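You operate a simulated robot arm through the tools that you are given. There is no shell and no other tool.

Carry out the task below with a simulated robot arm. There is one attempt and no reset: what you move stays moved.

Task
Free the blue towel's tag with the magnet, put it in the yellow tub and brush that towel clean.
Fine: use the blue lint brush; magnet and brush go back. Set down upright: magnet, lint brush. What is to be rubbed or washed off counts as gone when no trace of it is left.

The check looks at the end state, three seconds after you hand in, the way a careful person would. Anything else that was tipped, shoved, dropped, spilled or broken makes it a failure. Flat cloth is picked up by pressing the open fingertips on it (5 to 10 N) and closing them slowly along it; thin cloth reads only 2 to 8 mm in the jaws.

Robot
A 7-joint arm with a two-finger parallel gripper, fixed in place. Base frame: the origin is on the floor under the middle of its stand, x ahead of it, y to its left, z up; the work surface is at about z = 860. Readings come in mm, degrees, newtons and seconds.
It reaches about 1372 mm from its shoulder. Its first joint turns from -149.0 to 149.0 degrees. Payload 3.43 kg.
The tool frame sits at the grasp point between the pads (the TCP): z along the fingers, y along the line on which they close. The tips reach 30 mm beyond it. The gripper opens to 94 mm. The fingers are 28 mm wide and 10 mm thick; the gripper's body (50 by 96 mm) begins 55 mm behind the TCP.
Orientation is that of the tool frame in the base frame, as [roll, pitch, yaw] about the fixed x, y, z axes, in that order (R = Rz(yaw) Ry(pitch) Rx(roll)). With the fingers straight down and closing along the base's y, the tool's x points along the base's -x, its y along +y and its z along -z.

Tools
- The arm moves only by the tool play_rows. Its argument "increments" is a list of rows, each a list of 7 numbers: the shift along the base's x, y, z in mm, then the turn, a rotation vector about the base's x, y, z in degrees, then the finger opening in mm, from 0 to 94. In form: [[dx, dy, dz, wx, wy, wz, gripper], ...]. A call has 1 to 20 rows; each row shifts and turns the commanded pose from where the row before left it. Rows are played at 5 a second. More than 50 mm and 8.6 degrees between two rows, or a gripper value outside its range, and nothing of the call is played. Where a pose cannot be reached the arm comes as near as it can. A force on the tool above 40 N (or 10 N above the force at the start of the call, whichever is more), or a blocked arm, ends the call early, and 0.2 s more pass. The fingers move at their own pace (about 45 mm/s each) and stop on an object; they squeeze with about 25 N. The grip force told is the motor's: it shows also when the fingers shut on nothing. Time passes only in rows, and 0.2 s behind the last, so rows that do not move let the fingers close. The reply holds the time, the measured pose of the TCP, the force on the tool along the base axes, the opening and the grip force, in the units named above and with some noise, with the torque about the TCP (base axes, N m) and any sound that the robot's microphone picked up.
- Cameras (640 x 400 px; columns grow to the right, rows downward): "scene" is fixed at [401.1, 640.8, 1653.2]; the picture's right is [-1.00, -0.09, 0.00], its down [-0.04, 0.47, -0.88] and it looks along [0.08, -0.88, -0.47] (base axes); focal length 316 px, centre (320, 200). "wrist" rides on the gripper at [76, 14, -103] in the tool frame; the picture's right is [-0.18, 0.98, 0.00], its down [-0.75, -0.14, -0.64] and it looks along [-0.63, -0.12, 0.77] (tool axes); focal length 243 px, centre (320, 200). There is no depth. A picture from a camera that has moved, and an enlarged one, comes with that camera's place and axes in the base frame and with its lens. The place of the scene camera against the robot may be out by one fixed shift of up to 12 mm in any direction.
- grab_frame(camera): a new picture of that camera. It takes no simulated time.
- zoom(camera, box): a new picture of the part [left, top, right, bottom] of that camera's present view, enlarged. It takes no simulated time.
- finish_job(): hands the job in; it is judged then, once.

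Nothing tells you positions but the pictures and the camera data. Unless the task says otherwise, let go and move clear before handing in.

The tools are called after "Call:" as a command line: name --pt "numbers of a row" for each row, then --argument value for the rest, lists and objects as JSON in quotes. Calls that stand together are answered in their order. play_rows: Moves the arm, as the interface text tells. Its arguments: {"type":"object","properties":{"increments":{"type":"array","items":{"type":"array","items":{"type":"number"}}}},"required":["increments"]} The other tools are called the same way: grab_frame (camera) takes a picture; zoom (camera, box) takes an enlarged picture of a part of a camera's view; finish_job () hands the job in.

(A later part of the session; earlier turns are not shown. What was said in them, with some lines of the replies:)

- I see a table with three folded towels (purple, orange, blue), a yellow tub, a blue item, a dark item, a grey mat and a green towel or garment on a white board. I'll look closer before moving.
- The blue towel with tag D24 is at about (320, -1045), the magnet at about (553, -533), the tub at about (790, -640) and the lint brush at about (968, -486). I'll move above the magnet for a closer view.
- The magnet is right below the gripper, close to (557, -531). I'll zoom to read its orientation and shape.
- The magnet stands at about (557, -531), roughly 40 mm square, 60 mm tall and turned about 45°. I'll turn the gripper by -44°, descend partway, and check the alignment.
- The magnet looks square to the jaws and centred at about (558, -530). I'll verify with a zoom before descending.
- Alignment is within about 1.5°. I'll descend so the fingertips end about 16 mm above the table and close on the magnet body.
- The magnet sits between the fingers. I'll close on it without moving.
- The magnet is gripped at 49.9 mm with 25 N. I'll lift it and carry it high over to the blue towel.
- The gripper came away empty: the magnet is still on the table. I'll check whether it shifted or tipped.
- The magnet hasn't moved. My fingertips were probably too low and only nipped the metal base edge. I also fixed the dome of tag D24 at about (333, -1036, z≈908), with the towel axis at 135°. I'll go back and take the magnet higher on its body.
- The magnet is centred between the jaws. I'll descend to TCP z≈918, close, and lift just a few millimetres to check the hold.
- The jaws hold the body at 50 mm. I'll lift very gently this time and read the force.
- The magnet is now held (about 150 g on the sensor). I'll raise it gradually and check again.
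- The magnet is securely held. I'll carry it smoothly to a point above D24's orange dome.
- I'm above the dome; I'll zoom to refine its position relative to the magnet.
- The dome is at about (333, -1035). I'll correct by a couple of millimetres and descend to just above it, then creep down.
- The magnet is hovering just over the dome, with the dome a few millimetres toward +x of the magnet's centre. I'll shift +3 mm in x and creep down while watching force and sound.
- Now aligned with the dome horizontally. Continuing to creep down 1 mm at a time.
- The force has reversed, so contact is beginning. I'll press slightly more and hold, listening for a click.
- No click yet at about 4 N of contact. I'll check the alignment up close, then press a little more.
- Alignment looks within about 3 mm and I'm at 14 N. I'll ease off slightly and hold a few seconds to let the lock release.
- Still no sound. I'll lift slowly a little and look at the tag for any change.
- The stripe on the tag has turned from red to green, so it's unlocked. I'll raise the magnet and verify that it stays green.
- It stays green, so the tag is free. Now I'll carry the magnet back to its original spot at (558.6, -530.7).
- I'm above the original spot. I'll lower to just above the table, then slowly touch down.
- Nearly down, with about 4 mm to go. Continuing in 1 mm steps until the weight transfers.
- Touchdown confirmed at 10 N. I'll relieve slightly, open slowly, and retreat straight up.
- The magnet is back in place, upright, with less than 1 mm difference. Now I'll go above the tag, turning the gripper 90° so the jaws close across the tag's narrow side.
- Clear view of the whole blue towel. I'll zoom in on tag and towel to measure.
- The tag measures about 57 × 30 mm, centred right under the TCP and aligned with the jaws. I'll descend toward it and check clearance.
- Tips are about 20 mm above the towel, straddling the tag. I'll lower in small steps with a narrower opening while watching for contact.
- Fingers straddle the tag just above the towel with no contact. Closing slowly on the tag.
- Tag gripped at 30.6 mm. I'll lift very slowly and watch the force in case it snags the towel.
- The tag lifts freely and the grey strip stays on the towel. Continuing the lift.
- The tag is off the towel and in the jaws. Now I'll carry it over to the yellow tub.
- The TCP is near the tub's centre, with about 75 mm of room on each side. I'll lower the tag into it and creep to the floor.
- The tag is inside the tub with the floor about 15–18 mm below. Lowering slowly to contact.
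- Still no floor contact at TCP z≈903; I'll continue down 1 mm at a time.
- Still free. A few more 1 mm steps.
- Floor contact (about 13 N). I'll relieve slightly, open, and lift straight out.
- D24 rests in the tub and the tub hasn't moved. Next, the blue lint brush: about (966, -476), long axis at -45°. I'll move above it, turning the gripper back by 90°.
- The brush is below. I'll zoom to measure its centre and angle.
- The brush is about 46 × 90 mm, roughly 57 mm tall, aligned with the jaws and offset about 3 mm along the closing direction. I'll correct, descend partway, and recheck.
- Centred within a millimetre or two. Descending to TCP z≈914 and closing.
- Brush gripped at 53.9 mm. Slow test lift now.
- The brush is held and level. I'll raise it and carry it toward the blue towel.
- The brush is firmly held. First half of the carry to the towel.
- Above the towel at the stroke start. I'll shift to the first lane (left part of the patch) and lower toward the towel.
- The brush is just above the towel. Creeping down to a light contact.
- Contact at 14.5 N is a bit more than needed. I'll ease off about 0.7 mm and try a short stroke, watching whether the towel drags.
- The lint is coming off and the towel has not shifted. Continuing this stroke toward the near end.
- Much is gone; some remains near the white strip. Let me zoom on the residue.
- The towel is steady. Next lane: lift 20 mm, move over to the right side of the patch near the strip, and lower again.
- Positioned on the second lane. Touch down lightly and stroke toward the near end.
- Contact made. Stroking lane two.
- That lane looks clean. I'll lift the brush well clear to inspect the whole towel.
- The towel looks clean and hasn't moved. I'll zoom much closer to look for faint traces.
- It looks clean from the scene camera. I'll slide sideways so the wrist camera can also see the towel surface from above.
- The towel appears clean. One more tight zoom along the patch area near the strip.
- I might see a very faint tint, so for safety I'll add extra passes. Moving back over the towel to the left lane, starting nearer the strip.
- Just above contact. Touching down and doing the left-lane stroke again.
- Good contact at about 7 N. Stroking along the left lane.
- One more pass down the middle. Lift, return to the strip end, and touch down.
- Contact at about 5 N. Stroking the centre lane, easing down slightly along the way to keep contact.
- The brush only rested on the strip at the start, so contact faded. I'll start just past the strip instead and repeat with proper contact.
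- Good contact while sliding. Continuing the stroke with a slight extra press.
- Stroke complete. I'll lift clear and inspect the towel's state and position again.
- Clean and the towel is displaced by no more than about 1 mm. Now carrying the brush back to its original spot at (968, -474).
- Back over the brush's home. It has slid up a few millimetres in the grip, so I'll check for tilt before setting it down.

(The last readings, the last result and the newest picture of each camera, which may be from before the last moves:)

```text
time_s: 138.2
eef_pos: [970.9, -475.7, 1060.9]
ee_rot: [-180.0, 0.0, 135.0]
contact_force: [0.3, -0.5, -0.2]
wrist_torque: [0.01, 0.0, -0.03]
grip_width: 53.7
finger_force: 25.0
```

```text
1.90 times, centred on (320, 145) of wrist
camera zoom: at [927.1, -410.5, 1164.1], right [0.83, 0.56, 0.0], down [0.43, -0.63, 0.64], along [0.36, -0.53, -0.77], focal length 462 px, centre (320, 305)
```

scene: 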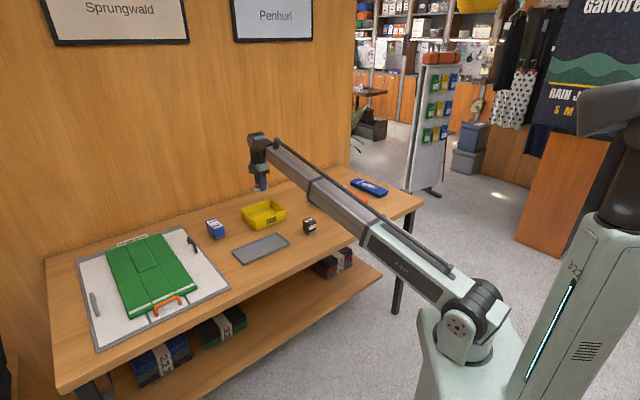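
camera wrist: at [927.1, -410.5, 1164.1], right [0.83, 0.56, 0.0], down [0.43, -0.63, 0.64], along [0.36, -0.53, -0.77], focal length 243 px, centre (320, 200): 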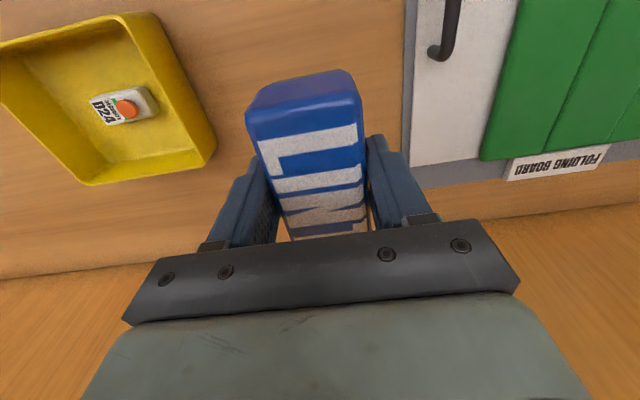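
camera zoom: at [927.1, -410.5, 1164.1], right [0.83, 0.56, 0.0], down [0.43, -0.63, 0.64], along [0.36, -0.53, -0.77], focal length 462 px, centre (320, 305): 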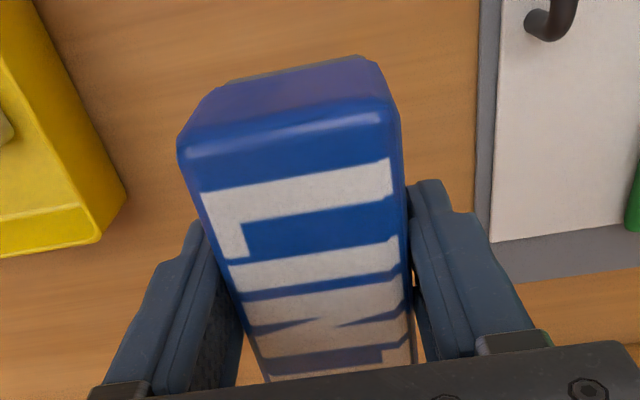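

Call:
zoom --camera "scene" --box '[225, 165, 275, 215]'

Call:
zoom --camera "scene" --box '[225, 175, 275, 215]'

Call:
zoom --camera "scene" --box '[230, 180, 262, 212]'

```text
8.00 times, centred on (250, 190) of scene
camera zoom: at [401.1, 640.8, 1653.2], right [-1.0, -0.09, 0.0], down [-0.04, 0.47, -0.88], along [0.08, -0.88, -0.47], focal length 2524 px, centre (880, 280)
```

zoom: 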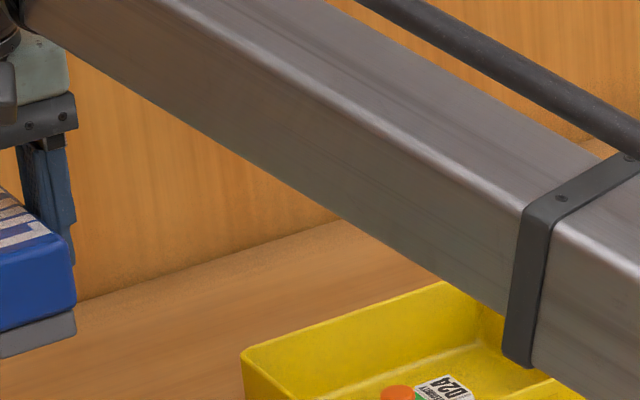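

```text
10.00 times, centred on (250, 195) of scene
camera zoom: at [401.1, 640.8, 1653.2], right [-1.0, -0.09, 0.0], down [-0.04, 0.47, -0.88], along [0.08, -0.88, -0.47], focal length 3155 px, centre (1020, 250)
```

zoom: 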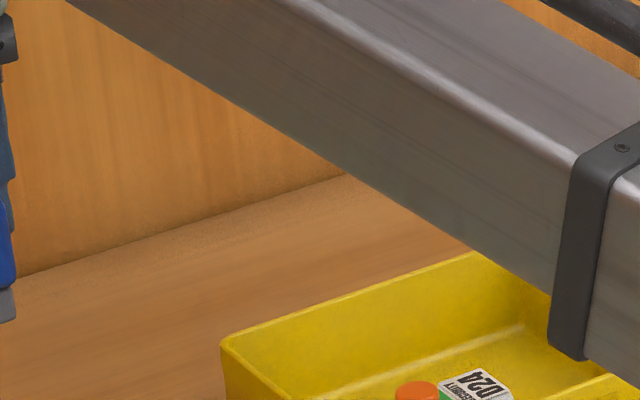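

```text
12.50 times, centred on (246, 196) of scene
camera zoom: at [401.1, 640.8, 1653.2], right [-1.0, -0.09, 0.0], down [-0.04, 0.47, -0.88], along [0.08, -0.88, -0.47], focal length 3944 px, centre (1245, 250)
```

zoom: 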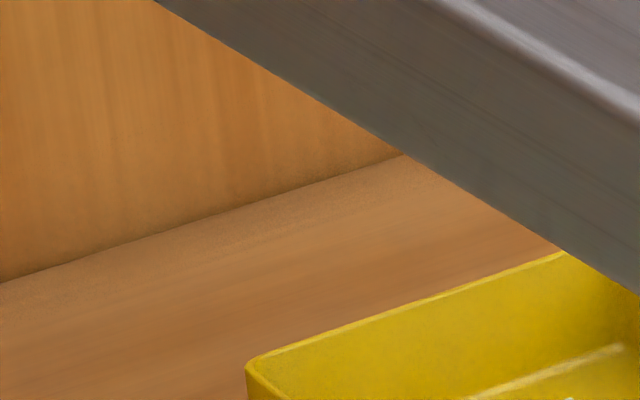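

I aimed the zoom too far right; the brush is around column 210 in the scene view.

Call:
zoom --camera "scene" --box '[188, 175, 236, 215]'

```text
10.00 times, centred on (212, 195) of scene
camera zoom: at [401.1, 640.8, 1653.2], right [-1.0, -0.09, 0.0], down [-0.04, 0.47, -0.88], along [0.08, -0.88, -0.47], focal length 3155 px, centre (1400, 250)
```

zoom: 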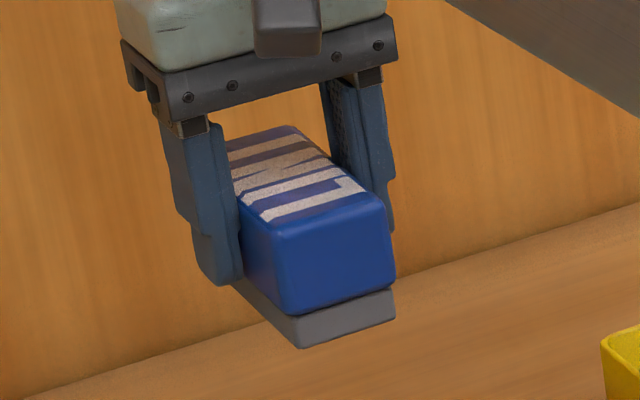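

It's level. I'll shift 4 mm to compensate for the slip along the jaws, then lower to just above the table.

Call:
play_rows --pt "-1.4 1.4 -10 0 0 0 10" --pt "-1.4 1.4 -20 0 0 0 10" --pt "0 0 -28 0 0 0 10" --pt "0 0 -30 0 0 0 10" --pt "0 0 -26 0 0 0 10" --pt "0 0 -16 0 0 0 10" --pt "0 0 -8 0 0 0 10" --pt "0 0 -3 0 0 0 10" --pt "0 0 0 0 0 0 10"

Call:
zoom --camera "scene" --box '[190, 190, 250, 250]'

```text
time_s: 140.2
eef_pos: [966.8, -471.7, 918.3]
ee_rot: [180.0, 0.1, 135.0]
contact_force: [0.3, 0.1, -0.7]
wrist_torque: [-0.01, 0.01, 0.03]
grip_width: 53.6
finger_force: 25.0
```

```text
6.67 times, centred on (220, 220) of scene
camera zoom: at [401.1, 640.8, 1653.2], right [-1.0, -0.09, 0.0], down [-0.04, 0.47, -0.88], along [0.08, -0.88, -0.47], focal length 2103 px, centre (987, 67)
```

zoom: 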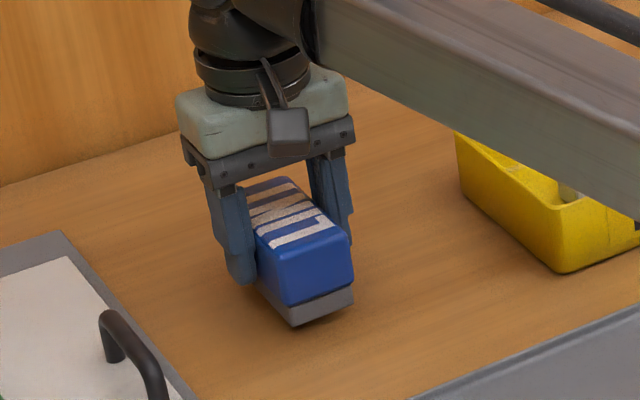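

About 8 mm above the table and well aligned with the original footprint. Creeping down.

Call:
play_rows --pt "0 0 -2 0 0 0 10" --pt "0 0 -1.5 0 0 0 10" --pt "0 0 -1 0 0 0 10" --pt "0 0 -1 0 0 0 10" --pt "0 0 -1 0 0 0 10" --pt "0 0 0 0 0 0 10"

```text
time_s: 141.6
eef_pos: [965.9, -473.3, 911.5]
ee_rot: [-179.9, -0.1, 134.9]
contact_force: [0.7, -0.3, -1.0]
wrist_torque: [-0.02, 0.01, 0.01]
grip_width: 53.9
finger_force: 24.8
```

Call:
play_rows --pt "0 0 -1 0 0 0 10" --pt "0 0 -1 0 0 0 10" --pt "0 0 -0.5 0 0 0 10" --pt "0 0 0 0 0 0 10"

Call:
zoom --camera "scene" --box '[190, 190, 250, 250]'

```text
time_s: 142.6
eef_pos: [965.3, -472.3, 910.9]
ee_rot: [-179.9, -0.1, 135.0]
contact_force: [0.9, 0.3, -0.9]
wrist_torque: [0.01, 0.0, 0.01]
grip_width: 53.9
finger_force: 25.1
```

```text
6.67 times, centred on (220, 220) of scene
camera zoom: at [401.1, 640.8, 1653.2], right [-1.0, -0.09, 0.0], down [-0.04, 0.47, -0.88], along [0.08, -0.88, -0.47], focal length 2103 px, centre (987, 67)
```

zoom: 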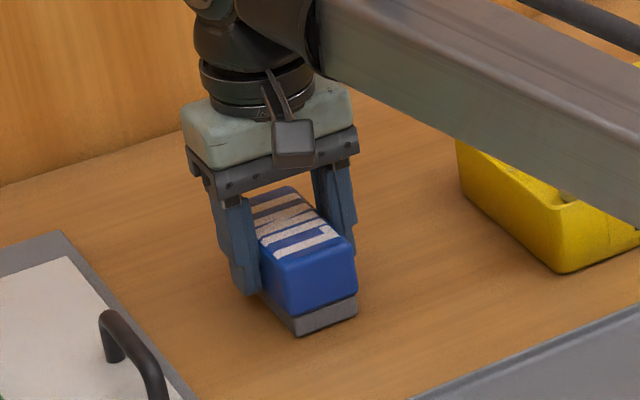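

Practically at the original position. Half-millimetre steps until contact.

Call:
play_rows --pt "0 0 -0.5 0 0 0 10" --pt "0 0 -0.5 0 0 0 10" --pt "0 0 0 0 0 0 10"

```text
time_s: 143.4
eef_pos: [964.8, -471.9, 910.8]
ee_rot: [180.0, 0.0, 135.1]
contact_force: [-0.2, -0.5, -0.9]
wrist_torque: [0.0, 0.01, 0.03]
grip_width: 54.0
finger_force: 25.5
```

Call:
play_rows --pt "0 0 -0.5 0 0 0 10" --pt "0 0 -0.5 0 0 0 10" --pt "0 0 0 0 0 0 10"

```text
time_s: 144.2
eef_pos: [965.9, -471.3, 909.4]
ee_rot: [-180.0, 0.0, 135.1]
contact_force: [1.2, -0.6, 2.0]
wrist_torque: [0.06, 0.04, -0.02]
grip_width: 53.7
finger_force: 25.0
```

Call:
play_rows --pt "0 0 -0.4 0 0 0 10" --pt "0 0 0 0 0 0 10"

Call:
zoom --camera "scene" --box '[190, 190, 250, 250]'

```text
time_s: 144.8
eef_pos: [965.1, -470.5, 910.3]
ee_rot: [-180.0, -0.1, 134.9]
contact_force: [1.9, -0.9, 11.8]
wrist_torque: [0.17, 0.18, -0.01]
grip_width: 54.0
finger_force: 24.8
```

```text
6.67 times, centred on (220, 220) of scene
camera zoom: at [401.1, 640.8, 1653.2], right [-1.0, -0.09, 0.0], down [-0.04, 0.47, -0.88], along [0.08, -0.88, -0.47], focal length 2103 px, centre (987, 67)
```

zoom: 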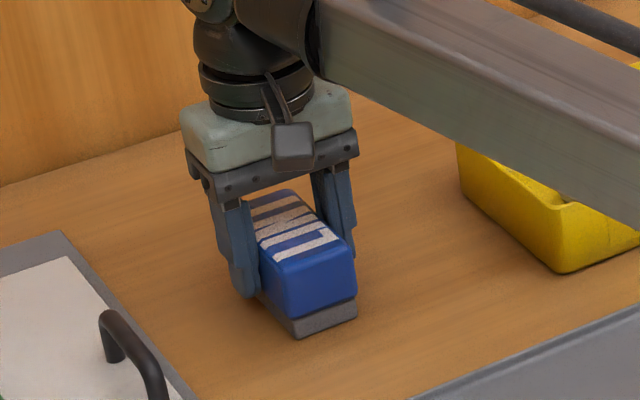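

The brush is on the table at its original footprint. Opening and retreating upward.

Call:
play_rows --pt "0 0 0.4 0 0 0 10" --pt "0 0 0 0 0 0 50" --pt "0 0 0 0 0 0 58" --pt "0 0 0 0 0 0 70" --pt "0 0 0 0 0 0 90" --pt "0 0 0 0 0 0 90" --pt "0 0 10 0 0 0 90" --pt "0 0 25 0 0 0 90" --pt "0 0 40 0 0 0 90" --pt "0 0 45 0 0 0 90" --pt "0 0 45 0 0 0 90" --pt "0 0 30 0 0 0 90" --pt "0 0 0 0 0 0 90"

Call:
grab_frame --camera "wrist"

Call:
zoom --camera "scene" --box '[190, 160, 400, 290]'

Call:
zoom --camera "scene" --box '[190, 200, 240, 250]'

```text
time_s: 147.6
eef_pos: [965.7, -473.4, 1102.3]
ee_rot: [180.0, 0.1, 135.0]
contact_force: [-0.7, 0.0, 1.0]
wrist_torque: [0.02, -0.03, 0.02]
grip_width: 89.9
finger_force: 0.0
```

```text
taken
camera wrist: at [922.6, -408.8, 1205.3], right [0.83, 0.56, 0.0], down [0.43, -0.63, 0.64], along [0.36, -0.53, -0.77], focal length 243 px, centre (320, 200)
```

wrist: 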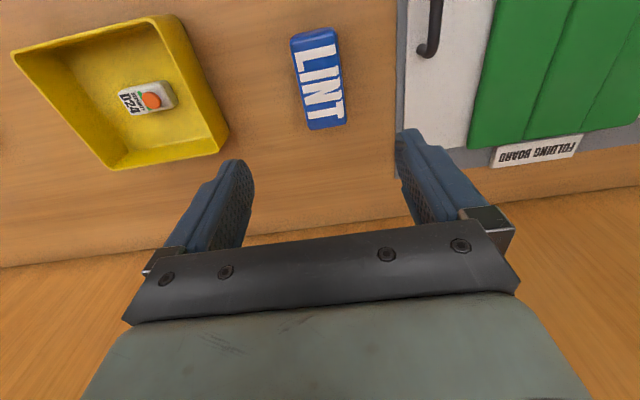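

```text
3.05 times, centred on (295, 225) of scene
camera zoom: at [401.1, 640.8, 1653.2], right [-1.0, -0.09, 0.0], down [-0.04, 0.47, -0.88], along [0.08, -0.88, -0.47], focal length 962 px, centre (396, 124)
```

zoom: 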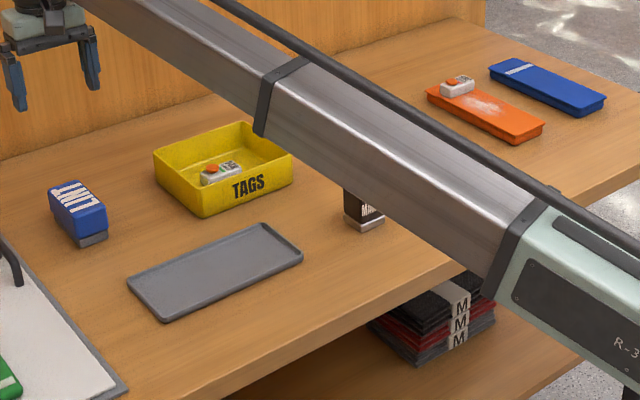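

```text
8.00 times, centred on (215, 225) of scene
camera zoom: at [401.1, 640.8, 1653.2], right [-1.0, -0.09, 0.0], down [-0.04, 0.47, -0.88], along [0.08, -0.88, -0.47], focal length 2524 px, centre (1160, 0)
```

zoom: 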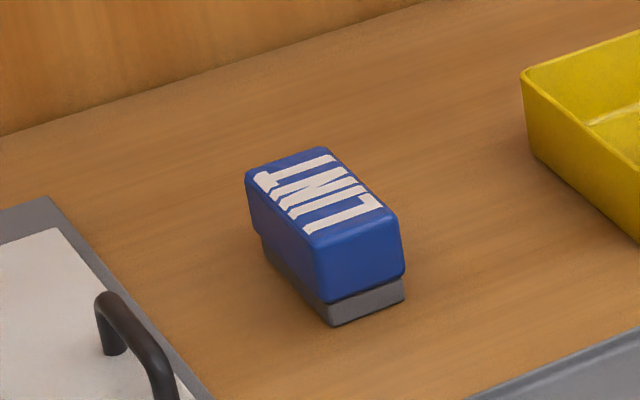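

Brush is back upright and within about 1 mm. I'll retreat to near the start pose to get an unobstructed final check of everything.

Call:
play_rows --pt "-10 -7.4 8 0 0 0 90" --pt "-25 -18.4 8 0 0 0 90" --pt "-35.9 -26.4 7 0 0 0 90" --pt "-35.9 -26.4 7 0 0 0 90" --pt "-35.9 -26.4 7 0 0 0 90" --pt "-35.9 -26.4 7 0 0 0 90" --pt "-35.9 -26.4 7 0 0 0 90" --pt "-35.9 -26.4 7 0 0 0 90" --pt "-35.9 -26.4 7 0 0 0 90" --pt "-35.9 -26.4 7 0 0 0 90" --pt "-35.9 -26.4 7 0 0 0 90" --pt "-35.9 -26.4 7 0 0 0 90" --pt "-35.9 -26.4 7 0 0 0 90" --pt "-35.9 -26.4 5 0 0 0 90" --pt "-35.9 -26.4 0 0 0 0 90" --pt "-35.9 -26.4 0 0 0 0 90" --pt "-35.9 -26.4 0 0 0 0 90" --pt "-25 -18.4 0 0 0 0 90" --pt "-12 -9 0 0 0 0 90" --pt "0 0 0 0 0 0 90"

Call:
grab_frame --camera "scene"

Call:
grab_frame --camera "wrist"

Call:
zoom --camera "scene" --box '[290, 160, 400, 240]'

Call:
zoom --camera "scene" --box '[190, 190, 330, 270]'

```text
time_s: 151.8
eef_pos: [354.5, -920.3, 1201.9]
ee_rot: [179.9, 0.1, 135.0]
contact_force: [-0.5, 0.4, -0.3]
wrist_torque: [0.0, 0.01, 0.02]
grip_width: 90.0
finger_force: 0.1
```

```text
taken
```

scene: 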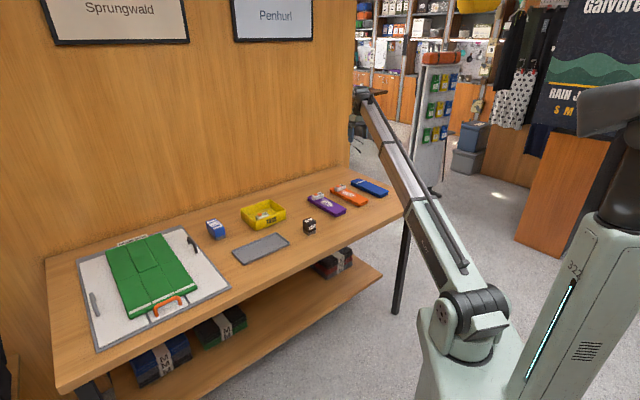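

```text
taken
camera wrist: at [310.7, -855.6, 1305.0], right [0.83, 0.56, 0.0], down [0.43, -0.63, 0.64], along [0.36, -0.53, -0.77], focal length 243 px, centre (320, 200)
```

wrist: 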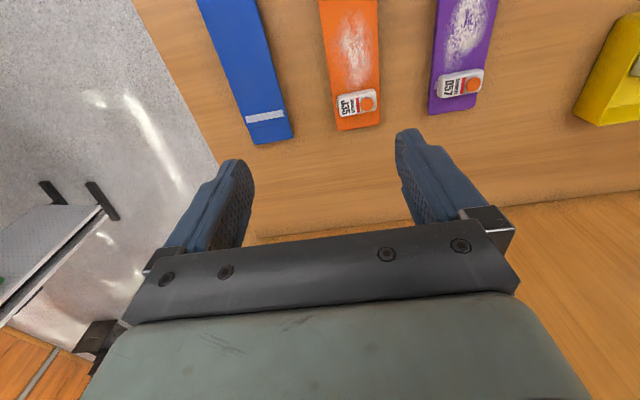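

```text
5.00 times, centred on (345, 200) of scene
camera zoom: at [401.1, 640.8, 1653.2], right [-1.0, -0.09, 0.0], down [-0.04, 0.47, -0.88], along [0.08, -0.88, -0.47], focal length 1577 px, centre (195, 200)
```

zoom: 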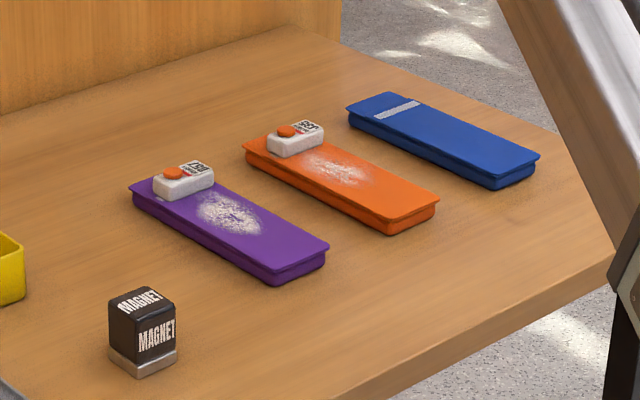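

```text
4.57 times, centred on (260, 230) of scene
camera zoom: at [401.1, 640.8, 1653.2], right [-1.0, -0.09, 0.0], down [-0.04, 0.47, -0.88], along [0.08, -0.88, -0.47], focal length 1442 px, centre (594, 63)
```

zoom: 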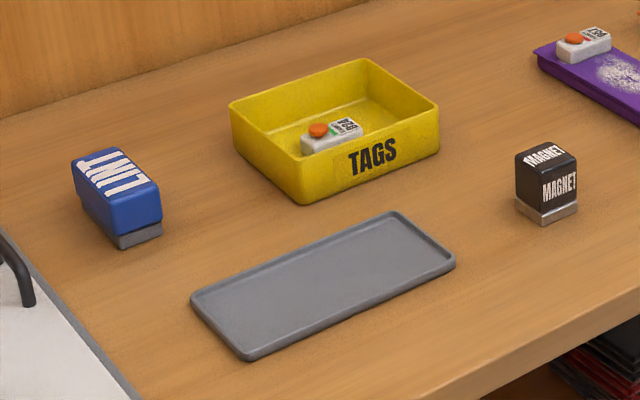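

Everything is in place. A last close look at the blue towel surface and the other tags from above.

Call:
zoom --camera "wrist" --box '[195, 0, 305, 145]'

Call:
zoom --camera "wrist" --box '[310, 0, 500, 140]'

Call:
zoom --camera "wrist" --box '[200, 0, 280, 80]'

Call:
zoom --camera "scene" --box '[356, 174, 392, 200]'

```text
2.76 times, centred on (250, 72) of wrist
camera zoom: at [310.7, -855.6, 1305.0], right [0.83, 0.56, 0.0], down [0.43, -0.63, 0.64], along [0.36, -0.53, -0.77], focal length 669 px, centre (513, 552)
```

zoom: 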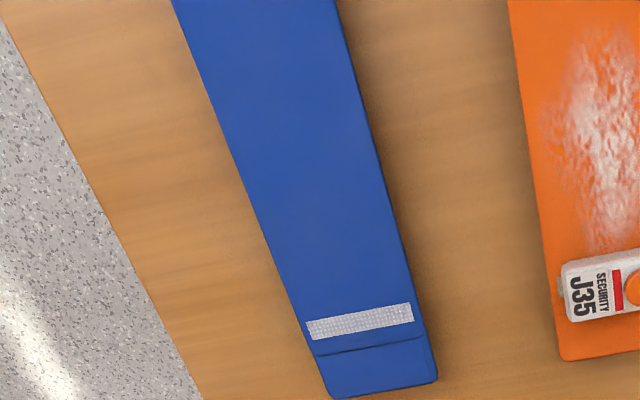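

```text
2.86 times, centred on (405, 70) of wrist
camera zoom: at [310.7, -855.6, 1305.0], right [0.83, 0.56, 0.0], down [0.43, -0.63, 0.64], along [0.36, -0.53, -0.77], focal length 693 px, centre (77, 571)
```

zoom: 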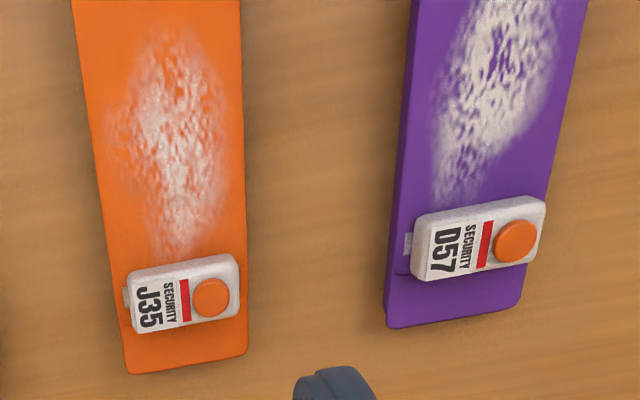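

```text
5.00 times, centred on (240, 40) of wrist
camera zoom: at [310.7, -855.6, 1305.0], right [0.83, 0.56, 0.0], down [0.43, -0.63, 0.64], along [0.36, -0.53, -0.77], focal length 1213 px, centre (720, 1000)
```

zoom: 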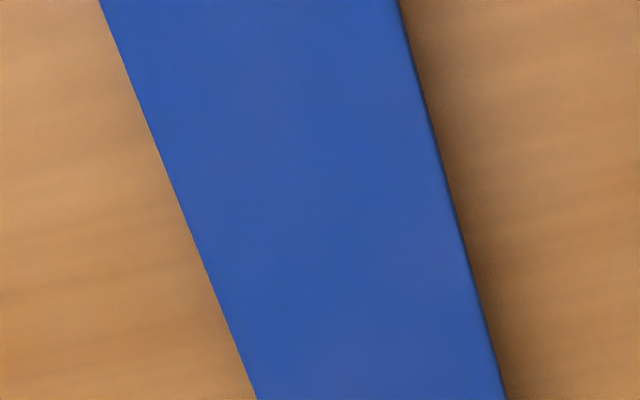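

```text
15.38 times, centred on (374, 187) of scene
camera zoom: at [401.1, 640.8, 1653.2], right [-1.0, -0.09, 0.0], down [-0.04, 0.47, -0.88], along [0.08, -0.88, -0.47], focal length 4854 px, centre (-511, 400)
```

zoom: 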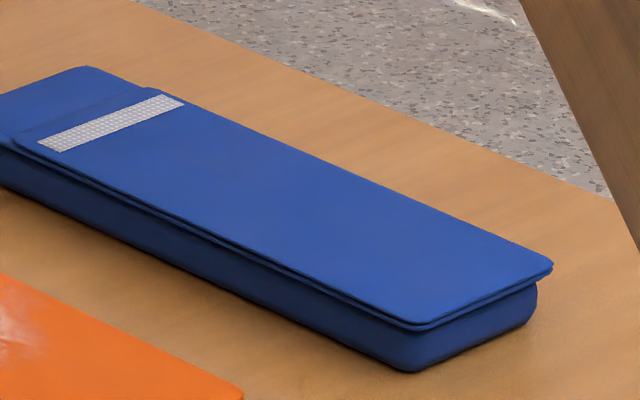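

The blue towel shows no lint. Tag D24 is in the yellow tub, and the magnet and lint brush stand upright at their original spots. The other two towels still carry their locked tags. The arm is clear, so I'm handing in.

Call:
finish_job

```text
The job is handed in.
```

I freed the blue towel's tag (D24) with the magnet, put it in the yellow tub and brushed the towel with the blue lint brush. I've handed the job in, but I haven't seen the result of the check.

- **Tag:** its stripe turned from red to green after I held the magnet on the dome. It lifted off freely and now lies on the tub floor.
- **Towel:** close-up views from both cameras show no lint left. I made extra passes after thinking I saw a faint tint. The brushing dragged the towel about 1 mm at most.
- **Magnet and brush:** both stand upright, within about 1 mm of where they started. My first grip on the magnet slipped before lifting it, and the magnet did not move.
- **Everything else:** the orange and purple towels still carry their locked tags, and I saw nothing else tipped or shoved. The gripper is empty and the arm is clear of the table.
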